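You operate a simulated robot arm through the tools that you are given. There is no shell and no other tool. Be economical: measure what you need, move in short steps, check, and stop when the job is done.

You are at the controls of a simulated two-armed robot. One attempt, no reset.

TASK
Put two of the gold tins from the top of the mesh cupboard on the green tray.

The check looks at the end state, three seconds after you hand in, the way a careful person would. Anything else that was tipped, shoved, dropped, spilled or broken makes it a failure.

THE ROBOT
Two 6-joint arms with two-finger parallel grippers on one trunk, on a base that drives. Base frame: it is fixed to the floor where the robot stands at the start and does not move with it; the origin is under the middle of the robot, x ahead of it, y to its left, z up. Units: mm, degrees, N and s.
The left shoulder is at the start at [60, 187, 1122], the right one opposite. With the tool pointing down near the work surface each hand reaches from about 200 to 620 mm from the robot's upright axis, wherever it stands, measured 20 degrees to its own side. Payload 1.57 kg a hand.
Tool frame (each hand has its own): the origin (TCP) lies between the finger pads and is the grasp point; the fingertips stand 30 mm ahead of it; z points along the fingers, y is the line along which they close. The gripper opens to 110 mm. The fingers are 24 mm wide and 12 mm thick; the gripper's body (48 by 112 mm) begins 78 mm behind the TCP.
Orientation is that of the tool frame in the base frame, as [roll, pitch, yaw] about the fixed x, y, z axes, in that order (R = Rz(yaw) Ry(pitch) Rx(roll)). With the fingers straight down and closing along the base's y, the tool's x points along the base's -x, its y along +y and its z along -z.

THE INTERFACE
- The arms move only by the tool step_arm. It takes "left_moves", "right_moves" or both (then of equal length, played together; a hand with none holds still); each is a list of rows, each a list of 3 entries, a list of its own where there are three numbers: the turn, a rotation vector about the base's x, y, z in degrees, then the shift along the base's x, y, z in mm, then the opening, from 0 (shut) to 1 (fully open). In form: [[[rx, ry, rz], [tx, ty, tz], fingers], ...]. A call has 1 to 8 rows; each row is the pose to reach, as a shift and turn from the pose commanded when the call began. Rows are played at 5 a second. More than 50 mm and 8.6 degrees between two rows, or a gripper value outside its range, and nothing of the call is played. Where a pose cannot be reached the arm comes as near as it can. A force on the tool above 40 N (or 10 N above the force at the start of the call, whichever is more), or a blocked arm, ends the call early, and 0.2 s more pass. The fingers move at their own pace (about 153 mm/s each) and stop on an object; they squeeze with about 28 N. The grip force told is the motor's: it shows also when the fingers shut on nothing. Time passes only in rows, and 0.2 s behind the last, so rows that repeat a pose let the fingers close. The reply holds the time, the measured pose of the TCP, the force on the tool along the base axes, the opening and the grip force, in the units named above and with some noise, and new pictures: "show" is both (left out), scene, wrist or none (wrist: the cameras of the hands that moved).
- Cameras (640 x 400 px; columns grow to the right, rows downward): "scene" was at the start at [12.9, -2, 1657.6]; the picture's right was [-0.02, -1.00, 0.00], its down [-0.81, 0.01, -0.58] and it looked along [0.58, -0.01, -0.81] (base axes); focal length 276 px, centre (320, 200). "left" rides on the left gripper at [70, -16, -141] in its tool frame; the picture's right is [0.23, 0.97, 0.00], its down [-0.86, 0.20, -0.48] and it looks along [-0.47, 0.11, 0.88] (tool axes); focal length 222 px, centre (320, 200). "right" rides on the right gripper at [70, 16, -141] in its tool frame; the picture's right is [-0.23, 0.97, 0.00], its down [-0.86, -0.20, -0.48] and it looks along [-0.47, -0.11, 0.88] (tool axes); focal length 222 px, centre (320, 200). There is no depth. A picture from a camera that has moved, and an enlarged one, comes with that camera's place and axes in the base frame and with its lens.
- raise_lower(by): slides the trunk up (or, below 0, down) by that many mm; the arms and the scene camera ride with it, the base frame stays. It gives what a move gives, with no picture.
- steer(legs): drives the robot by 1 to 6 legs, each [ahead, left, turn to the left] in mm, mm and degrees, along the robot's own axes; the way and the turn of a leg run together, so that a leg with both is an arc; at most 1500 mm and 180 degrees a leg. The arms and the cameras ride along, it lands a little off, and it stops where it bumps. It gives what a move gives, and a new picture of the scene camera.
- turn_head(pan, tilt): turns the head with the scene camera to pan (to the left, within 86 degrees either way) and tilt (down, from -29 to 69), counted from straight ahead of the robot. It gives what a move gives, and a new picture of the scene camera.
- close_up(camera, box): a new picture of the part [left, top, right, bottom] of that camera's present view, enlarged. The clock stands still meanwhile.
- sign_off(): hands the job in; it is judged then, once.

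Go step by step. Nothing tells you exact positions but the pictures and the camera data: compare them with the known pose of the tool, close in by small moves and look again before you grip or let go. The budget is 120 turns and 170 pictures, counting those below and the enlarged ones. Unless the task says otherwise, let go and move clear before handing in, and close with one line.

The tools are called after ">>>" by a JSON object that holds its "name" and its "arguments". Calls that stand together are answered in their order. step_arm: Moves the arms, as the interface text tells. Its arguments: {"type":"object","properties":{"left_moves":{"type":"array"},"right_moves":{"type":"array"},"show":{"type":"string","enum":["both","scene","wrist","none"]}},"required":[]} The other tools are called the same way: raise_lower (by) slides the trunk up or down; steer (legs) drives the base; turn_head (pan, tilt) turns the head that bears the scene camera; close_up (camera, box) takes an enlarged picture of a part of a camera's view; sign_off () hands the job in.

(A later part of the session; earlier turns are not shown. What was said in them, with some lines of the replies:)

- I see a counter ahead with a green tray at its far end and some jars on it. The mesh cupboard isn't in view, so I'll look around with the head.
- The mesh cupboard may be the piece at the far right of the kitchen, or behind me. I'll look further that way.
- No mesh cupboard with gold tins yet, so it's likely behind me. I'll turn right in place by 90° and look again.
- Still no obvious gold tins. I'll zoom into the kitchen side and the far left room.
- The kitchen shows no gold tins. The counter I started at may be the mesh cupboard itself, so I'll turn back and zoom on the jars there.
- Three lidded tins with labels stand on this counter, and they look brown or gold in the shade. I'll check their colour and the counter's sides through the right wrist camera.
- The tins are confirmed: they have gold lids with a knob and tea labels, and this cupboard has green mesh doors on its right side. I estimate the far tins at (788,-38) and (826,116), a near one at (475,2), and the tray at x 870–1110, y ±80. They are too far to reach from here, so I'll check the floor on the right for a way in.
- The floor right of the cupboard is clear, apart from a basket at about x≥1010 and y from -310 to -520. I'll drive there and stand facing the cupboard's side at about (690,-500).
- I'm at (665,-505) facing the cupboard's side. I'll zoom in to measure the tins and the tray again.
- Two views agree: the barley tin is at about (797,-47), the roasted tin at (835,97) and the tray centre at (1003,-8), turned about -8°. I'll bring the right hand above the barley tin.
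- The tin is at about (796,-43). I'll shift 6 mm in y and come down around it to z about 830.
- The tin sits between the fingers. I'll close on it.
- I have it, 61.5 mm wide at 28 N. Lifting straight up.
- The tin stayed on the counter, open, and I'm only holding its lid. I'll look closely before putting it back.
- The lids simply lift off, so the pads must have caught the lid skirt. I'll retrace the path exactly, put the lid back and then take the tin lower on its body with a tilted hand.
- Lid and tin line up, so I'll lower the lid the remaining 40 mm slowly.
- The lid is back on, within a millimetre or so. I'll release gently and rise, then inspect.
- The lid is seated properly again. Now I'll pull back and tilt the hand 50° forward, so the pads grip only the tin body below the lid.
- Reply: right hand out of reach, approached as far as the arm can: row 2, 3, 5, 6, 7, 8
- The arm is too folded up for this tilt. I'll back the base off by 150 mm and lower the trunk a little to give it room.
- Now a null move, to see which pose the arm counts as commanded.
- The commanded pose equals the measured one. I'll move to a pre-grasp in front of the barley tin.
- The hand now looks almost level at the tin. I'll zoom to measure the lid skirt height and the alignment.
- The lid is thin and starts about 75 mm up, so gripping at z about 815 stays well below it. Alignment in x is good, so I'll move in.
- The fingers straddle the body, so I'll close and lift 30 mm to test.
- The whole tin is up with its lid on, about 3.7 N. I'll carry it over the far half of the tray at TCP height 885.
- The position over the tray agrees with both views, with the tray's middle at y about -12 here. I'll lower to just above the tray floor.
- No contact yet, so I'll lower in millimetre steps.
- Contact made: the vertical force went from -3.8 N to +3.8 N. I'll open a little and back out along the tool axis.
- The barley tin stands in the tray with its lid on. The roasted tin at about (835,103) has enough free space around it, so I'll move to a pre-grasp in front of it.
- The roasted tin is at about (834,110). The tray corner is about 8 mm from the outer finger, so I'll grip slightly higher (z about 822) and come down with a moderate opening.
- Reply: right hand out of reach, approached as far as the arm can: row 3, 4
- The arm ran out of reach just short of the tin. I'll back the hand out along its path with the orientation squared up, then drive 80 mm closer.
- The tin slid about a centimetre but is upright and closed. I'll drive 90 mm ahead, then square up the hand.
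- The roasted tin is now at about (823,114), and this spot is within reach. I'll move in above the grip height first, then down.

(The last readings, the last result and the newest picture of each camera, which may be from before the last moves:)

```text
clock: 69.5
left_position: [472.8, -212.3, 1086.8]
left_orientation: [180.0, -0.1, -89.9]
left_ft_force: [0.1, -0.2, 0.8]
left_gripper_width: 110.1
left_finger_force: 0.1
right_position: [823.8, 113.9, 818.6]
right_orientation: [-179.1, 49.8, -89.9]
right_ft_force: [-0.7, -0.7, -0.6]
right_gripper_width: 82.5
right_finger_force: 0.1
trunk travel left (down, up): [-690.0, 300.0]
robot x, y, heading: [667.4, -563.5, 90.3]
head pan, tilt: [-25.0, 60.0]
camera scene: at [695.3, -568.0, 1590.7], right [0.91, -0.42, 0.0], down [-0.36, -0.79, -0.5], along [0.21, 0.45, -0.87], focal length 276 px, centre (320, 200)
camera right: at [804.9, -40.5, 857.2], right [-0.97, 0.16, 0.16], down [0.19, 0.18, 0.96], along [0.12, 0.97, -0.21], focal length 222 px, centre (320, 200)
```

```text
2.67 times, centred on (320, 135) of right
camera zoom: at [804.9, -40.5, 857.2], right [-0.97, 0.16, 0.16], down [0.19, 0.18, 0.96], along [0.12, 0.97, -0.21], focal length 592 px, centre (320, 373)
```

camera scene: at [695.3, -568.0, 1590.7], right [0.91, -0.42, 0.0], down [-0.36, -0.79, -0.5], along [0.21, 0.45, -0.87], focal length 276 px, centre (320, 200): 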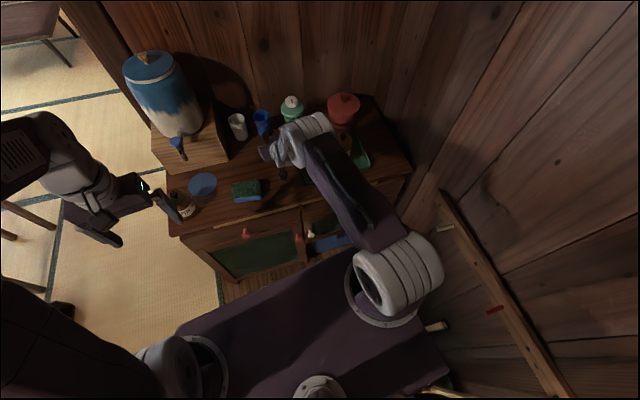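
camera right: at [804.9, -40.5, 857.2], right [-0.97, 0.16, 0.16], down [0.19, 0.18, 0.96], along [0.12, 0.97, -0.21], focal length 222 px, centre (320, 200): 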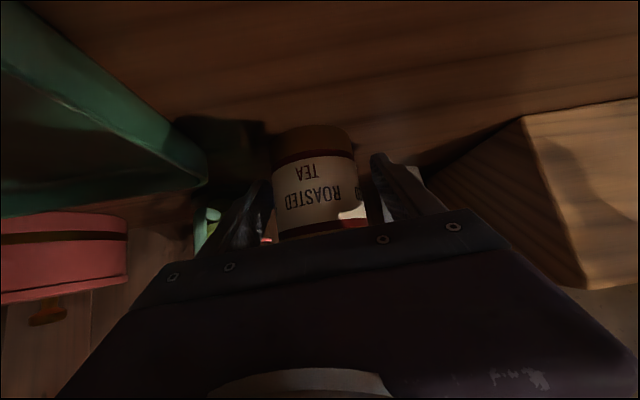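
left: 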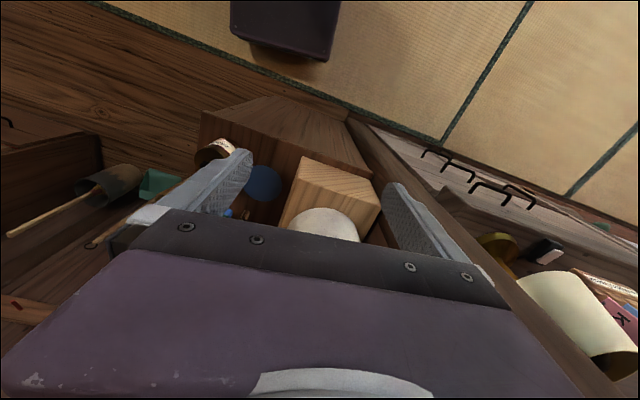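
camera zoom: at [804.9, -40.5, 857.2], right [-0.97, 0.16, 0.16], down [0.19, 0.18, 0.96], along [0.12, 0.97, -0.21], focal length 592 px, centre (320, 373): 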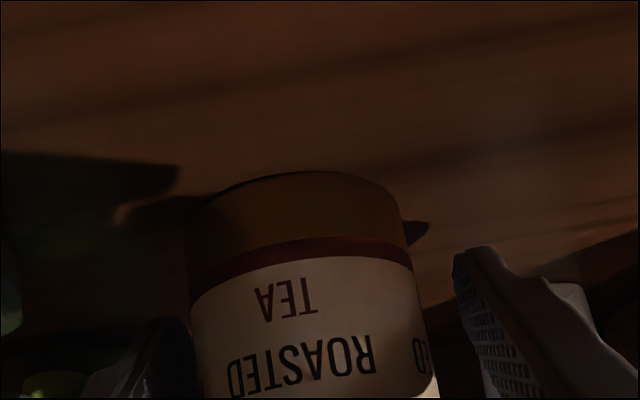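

The tin sits slightly toward the +x finger, so I'll shift 3 mm, close and lift.

>>> {"name": "step_arm", "arguments": {"right_moves": [[[0, 0, 0], [3, 0, 0], 0.75], [[0, 0, 0], [3, 0, 0], 0.6], [[0, 0, 0], [3, 0, 0], 0.4], [[0, 0, 0], [3, 0, 0], 0.4], [[0, 0, 0], [3, 0, 0], 0.4], [[0, 0, 0], [3, 0, 15], 0.4], [[0, 0, 0], [3, 0, 35], 0.4], [[0, 0, 0], [3, 0, 35], 0.4]]}}

>>> {"name": "close_up", "arguments": {"camera": "scene", "box": [210, 80, 370, 200]}}

```text
clock: 71.3
left_position: [473.6, -209.6, 1087.2]
left_orientation: [179.9, -0.1, -89.9]
left_ft_force: [-0.9, -0.1, -0.2]
left_gripper_width: 109.9
left_finger_force: 0.1
right_position: [827.2, 116.9, 853.7]
right_orientation: [-179.0, 49.7, -89.8]
right_ft_force: [0.7, 0.0, -2.9]
right_gripper_width: 61.6
right_finger_force: 28.5
trunk travel left (down, up): [-690.0, 300.0]
robot x, y, heading: [666.5, -569.1, 89.8]
head pan, tilt: [-25.0, 60.0]
camera scene: at [695.7, -566.6, 1590.7], right [0.91, -0.42, 0.0], down [-0.36, -0.79, -0.5], along [0.21, 0.45, -0.87], focal length 276 px, centre (320, 200)
camera right: at [808.3, -37.6, 891.3], right [-0.97, 0.16, 0.16], down [0.19, 0.19, 0.96], along [0.12, 0.97, -0.21], focal length 222 px, centre (320, 200)
```

scene: 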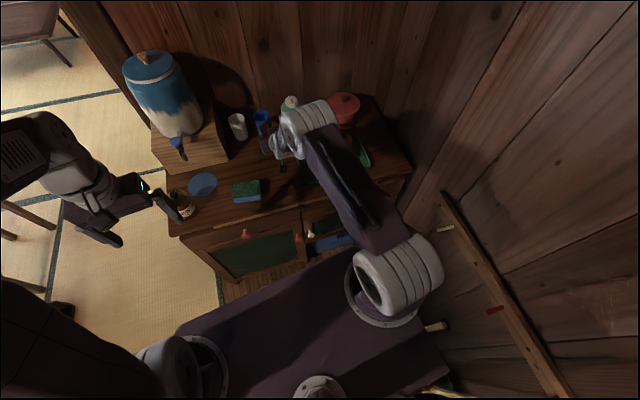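
right: 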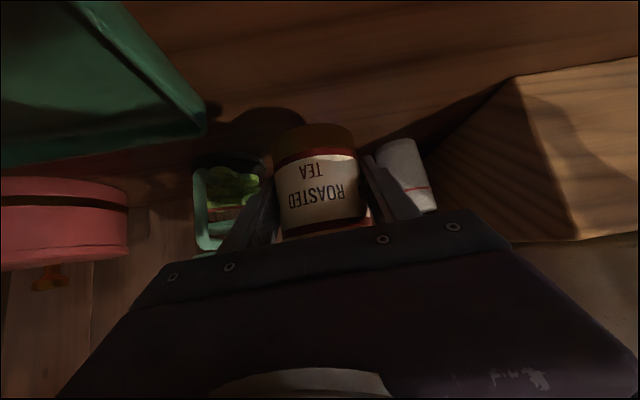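

```text
3.33 times, centred on (290, 140) of scene
camera zoom: at [695.7, -566.6, 1590.7], right [0.91, -0.42, 0.0], down [-0.36, -0.79, -0.5], along [0.21, 0.45, -0.87], focal length 921 px, centre (420, 400)
```

zoom: 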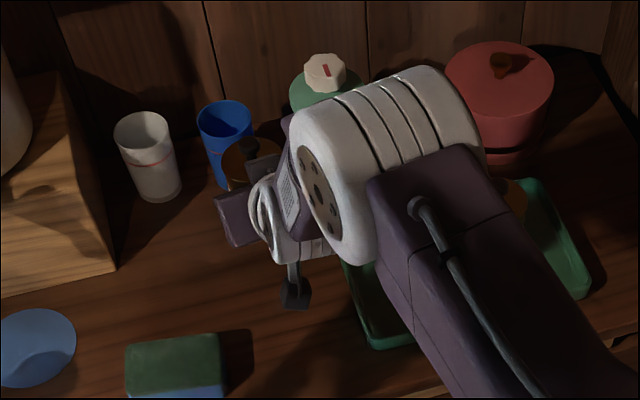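

The tin is lifted with its lid on. I'll bring it back and over the near half of the tray at (946,0).

>>> {"name": "step_arm", "arguments": {"right_moves": [[[0, 0, 0], [0, -5, 30], 0.4], [[0, 0, 0], [0, -45, 35], 0.4], [[0, 0, 0], [20, -85, 35], 0.4], [[0, 0, 0], [55, -110, 35], 0.4], [[0, 0, 0], [90, -117, 35], 0.4], [[0, 0, 0], [119, -117, 35], 0.4], [[0, 0, 0], [119, -117, 35], 0.4]]}}

>>> {"name": "close_up", "arguments": {"camera": "right", "box": [100, 60, 500, 260]}}

>>> {"name": "close_up", "arguments": {"camera": "scene", "box": [250, 80, 410, 200]}}

```text
clock: 72.9
left_position: [473.0, -210.0, 1087.3]
left_orientation: [179.9, 0.0, -89.9]
left_ft_force: [-0.8, 1.1, -0.4]
left_gripper_width: 110.2
left_finger_force: 0.2
right_position: [945.6, -1.2, 890.1]
right_orientation: [-178.9, 49.9, -89.6]
right_ft_force: [0.1, 0.5, -3.4]
right_gripper_width: 61.3
right_finger_force: 28.0
trunk travel left (down, up): [-690.0, 300.0]
robot x, y, heading: [667.2, -568.5, 90.2]
head pan, tilt: [-25.0, 60.0]
camera scene: at [694.9, -567.3, 1590.7], right [0.91, -0.42, 0.0], down [-0.36, -0.79, -0.5], along [0.21, 0.45, -0.87], focal length 276 px, centre (320, 200)
camera right: at [926.3, -156.1, 926.9], right [-0.97, 0.16, 0.16], down [0.19, 0.18, 0.96], along [0.12, 0.97, -0.21], focal length 222 px, centre (320, 200)
```

scene: 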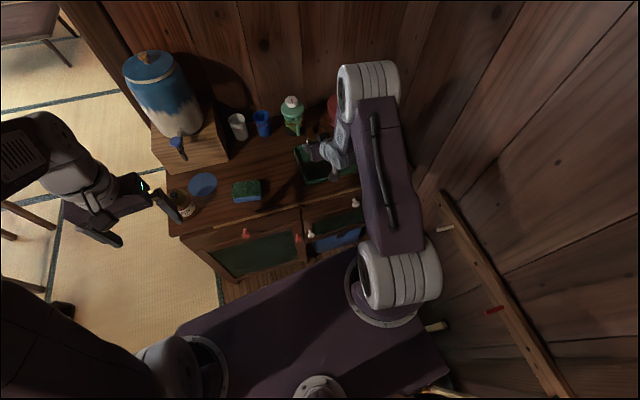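
right: 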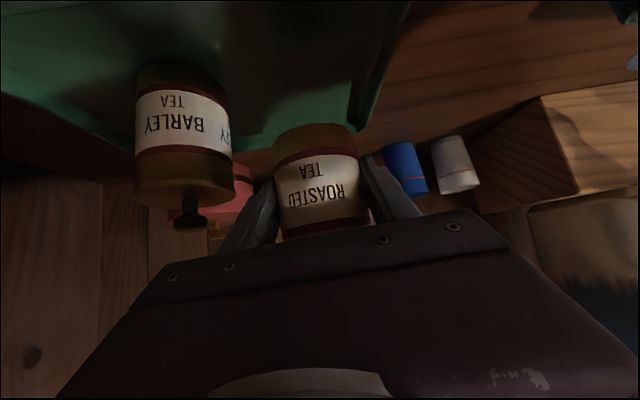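

```text
1.60 times, centred on (300, 160) of right
camera zoom: at [926.3, -156.1, 926.9], right [-0.97, 0.16, 0.16], down [0.19, 0.18, 0.96], along [0.12, 0.97, -0.21], focal length 355 px, centre (352, 264)
```

zoom: 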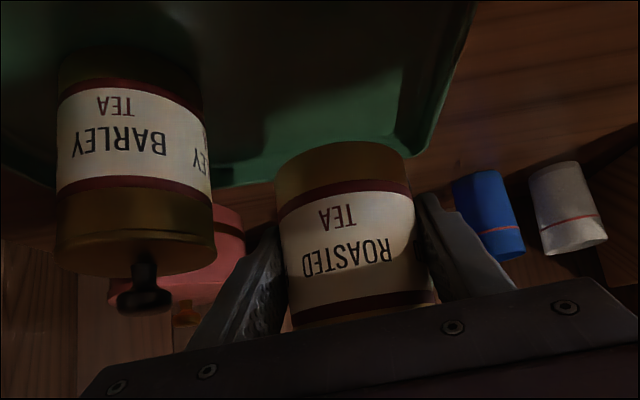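

```text
3.33 times, centred on (330, 140) of scene
camera zoom: at [694.9, -567.3, 1590.7], right [0.91, -0.42, 0.0], down [-0.36, -0.79, -0.5], along [0.21, 0.45, -0.87], focal length 921 px, centre (287, 400)
```

zoom: 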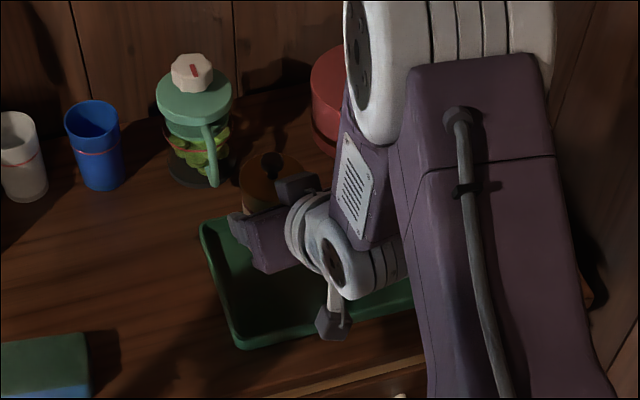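

The barley tin sits at about (1045,-8), so the hand body will clear it by about 12 mm. I'll lower to just above the tray floor.

>>> {"name": "step_arm", "arguments": {"right_moves": [[[0, 0, 0], [0, 0, -20], 0.4], [[0, 0, 0], [0, 0, -40], 0.4], [[0, 0, 0], [0, 0, -55], 0.4], [[0, 0, 0], [0, 0, -62], 0.4], [[0, 0, 0], [0, 0, -62], 0.4]]}}

>>> {"name": "step_arm", "arguments": {"right_moves": [[[0, 0, 0], [0, 0, -1.5], 0.4], [[0, 0, 0], [0, 0, -3], 0.4], [[0, 0, 0], [0, 0, -3], 0.4]], "show": "none"}}

```text
clock: 74.1
left_position: [472.8, -209.5, 1087.6]
left_orientation: [-180.0, 0.1, -89.9]
left_ft_force: [-0.7, 0.0, -0.3]
left_gripper_width: 109.9
left_finger_force: 0.0
right_position: [945.2, -1.7, 828.3]
right_orientation: [-179.0, 49.8, -89.8]
right_ft_force: [-0.1, -0.1, -3.9]
right_gripper_width: 61.5
right_finger_force: 28.0
trunk travel left (down, up): [-690.0, 300.0]
robot x, y, heading: [664.2, -566.0, 90.0]
head pan, tilt: [-25.0, 60.0]
camera scene: at [695.6, -567.5, 1590.7], right [0.91, -0.42, 0.0], down [-0.36, -0.79, -0.5], along [0.21, 0.45, -0.87], focal length 276 px, centre (320, 200)
camera right: at [926.2, -156.1, 865.3], right [-0.97, 0.16, 0.16], down [0.19, 0.18, 0.96], along [0.12, 0.97, -0.21], focal length 222 px, centre (320, 200)
```

scene: 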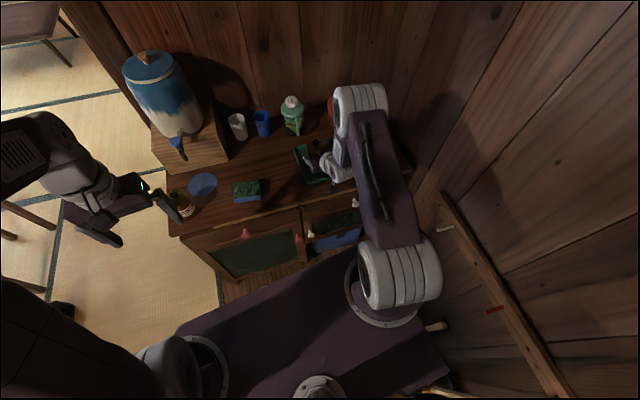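
right: 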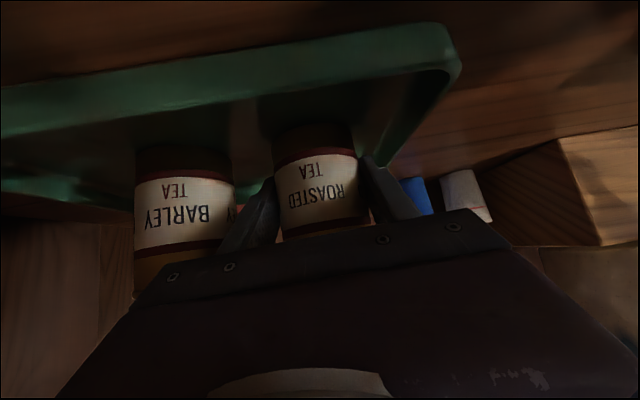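

```text
clock: 74.9
left_position: [472.6, -212.2, 1088.4]
left_orientation: [-180.0, 0.0, -89.9]
left_ft_force: [0.7, -0.1, 0.3]
left_gripper_width: 110.4
left_finger_force: 0.0
right_position: [943.9, -2.5, 825.4]
right_orientation: [-179.0, 49.9, -89.8]
right_ft_force: [0.8, 0.6, 3.2]
right_gripper_width: 61.8
right_finger_force: 28.0
trunk travel left (down, up): [-690.0, 300.0]
robot x, y, heading: [667.8, -564.7, 90.1]
head pan, tilt: [-25.0, 60.0]
```

Contact made, so the tin rests on the tray floor. I'll open slightly and back out along the tool axis.

>>> {"name": "step_arm", "arguments": {"right_moves": [[[0, 0, 0], [0, 0, 0], 0.58], [[0, 0, 0], [0, 0, 0], 0.63], [[0, 0, 0], [0, 0, 0], 0.63], [[0, 0, 0], [0, -20, 16], 0.63], [[0, 0, 0], [0, -45, 37], 0.63], [[0, 0, 0], [0, -80, 60], 0.63], [[0, 0, 0], [0, -115, 85], 0.63], [[0, 0, 0], [0, -150, 105], 0.63]]}}

>>> {"name": "close_up", "arguments": {"camera": "right", "box": [100, 0, 500, 250]}}

>>> {"name": "close_up", "arguments": {"camera": "scene", "box": [210, 70, 410, 200]}}

```text
clock: 76.7
left_position: [473.5, -211.9, 1087.5]
left_orientation: [-179.9, 0.0, -89.9]
left_ft_force: [-0.4, 0.0, -0.4]
left_gripper_width: 110.1
left_finger_force: 0.1
right_position: [956.1, -136.4, 949.9]
right_orientation: [-179.1, 49.2, -89.8]
right_ft_force: [-0.6, -0.3, 0.1]
right_gripper_width: 69.2
right_finger_force: 0.1
right hand out of reach, approached as far as the arm can: row 6, 7, 8
trunk travel left (down, up): [-690.0, 300.0]
robot x, y, heading: [668.9, -569.0, 90.2]
head pan, tilt: [-25.0, 60.0]
camera scene: at [695.3, -569.6, 1590.7], right [0.91, -0.42, 0.0], down [-0.36, -0.79, -0.5], along [0.21, 0.45, -0.87], focal length 276 px, centre (320, 200)
camera right: at [938.1, -290.1, 988.0], right [-0.97, 0.16, 0.16], down [0.19, 0.2, 0.96], along [0.12, 0.97, -0.22], focal length 222 px, centre (320, 200)
```

scene: 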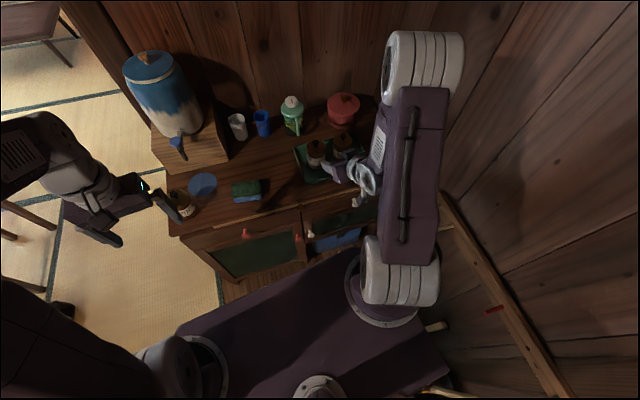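
right: 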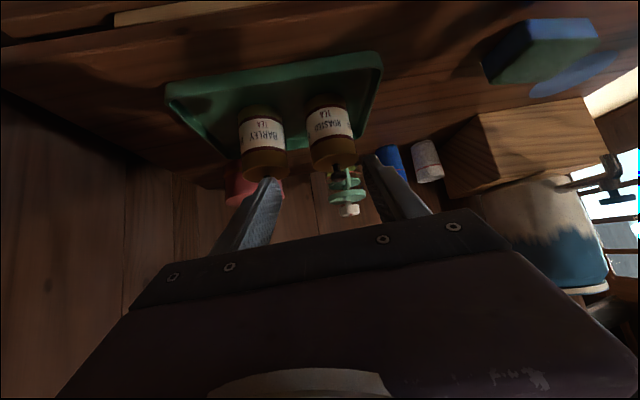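

```text
1.60 times, centred on (300, 125) of right
camera zoom: at [938.1, -290.1, 988.0], right [-0.97, 0.16, 0.16], down [0.19, 0.2, 0.96], along [0.12, 0.97, -0.22], focal length 355 px, centre (352, 320)
```

zoom: 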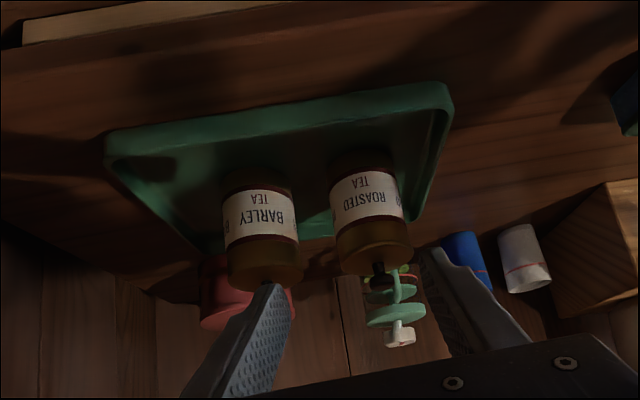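

```text
3.08 times, centred on (310, 135) of scene
camera zoom: at [695.3, -569.6, 1590.7], right [0.91, -0.42, 0.0], down [-0.36, -0.79, -0.5], along [0.21, 0.45, -0.87], focal length 850 px, centre (351, 400)
```

zoom: 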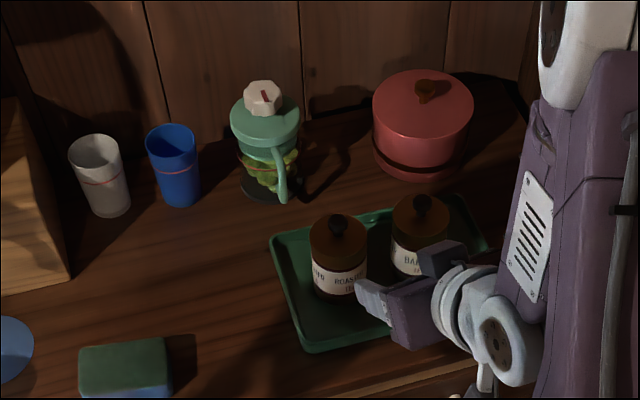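

Both tins stand upright in the tray with their lids on, and everything around them looks untouched. I'll back off 90 mm and take a last look.

>>> {"name": "steer", "arguments": {"legs": [[-90, 0, 0]]}}

>>> {"name": "close_up", "arguments": {"camera": "scene", "box": [110, 30, 430, 270]}}

```text
clock: 77.8
left_position: [474.9, -298.6, 1087.3]
left_orientation: [-179.9, 0.1, -90.0]
left_ft_force: [0.3, -0.8, 0.3]
left_gripper_width: 110.0
left_finger_force: 0.1
right_position: [958.4, -223.1, 947.1]
right_orientation: [-179.2, 49.2, -89.9]
right_ft_force: [-0.1, -0.4, -0.1]
right_gripper_width: 69.2
right_finger_force: 0.1
trunk travel left (down, up): [-690.0, 300.0]
robot x, y, heading: [670.1, -656.0, 90.2]
head pan, tilt: [-25.0, 60.0]
camera scene: at [695.6, -655.9, 1590.7], right [0.91, -0.42, 0.0], down [-0.37, -0.79, -0.5], along [0.21, 0.45, -0.87], focal length 276 px, centre (320, 200)
```

scene: 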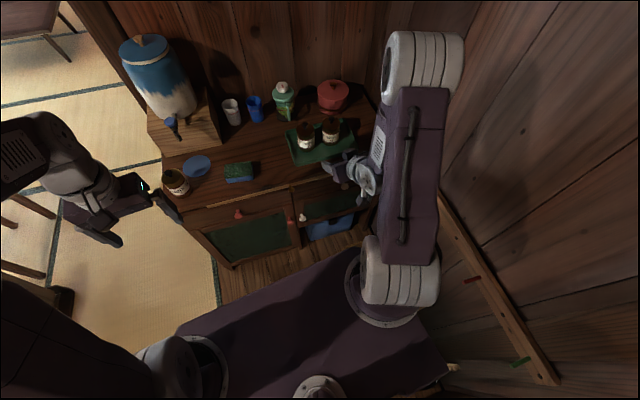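

```text
1.67 times, centred on (270, 150) of scene
camera zoom: at [695.6, -655.9, 1590.7], right [0.91, -0.42, 0.0], down [-0.37, -0.79, -0.5], along [0.21, 0.45, -0.87], focal length 460 px, centre (403, 283)
```

zoom: 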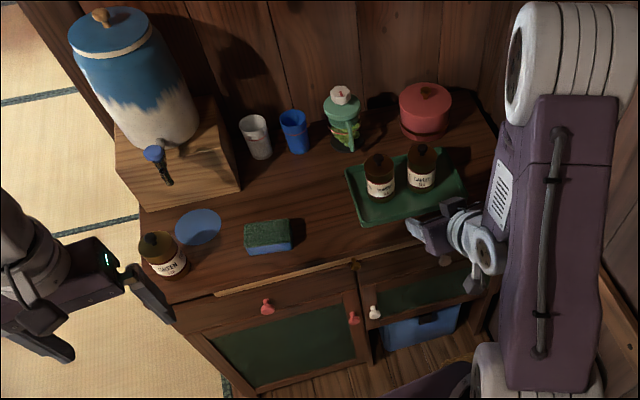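

All is in order: two tins are in the tray, the third is untouched, and both hands are clear. Handing in.

>>> {"name": "sign_off", "arguments": {}}

```text
The job is handed in.
```

The barley tea and roasted tea tins are standing upright on the green tray with their lids on; the barley lid came off on the first grip and I put it back before moving the tin.
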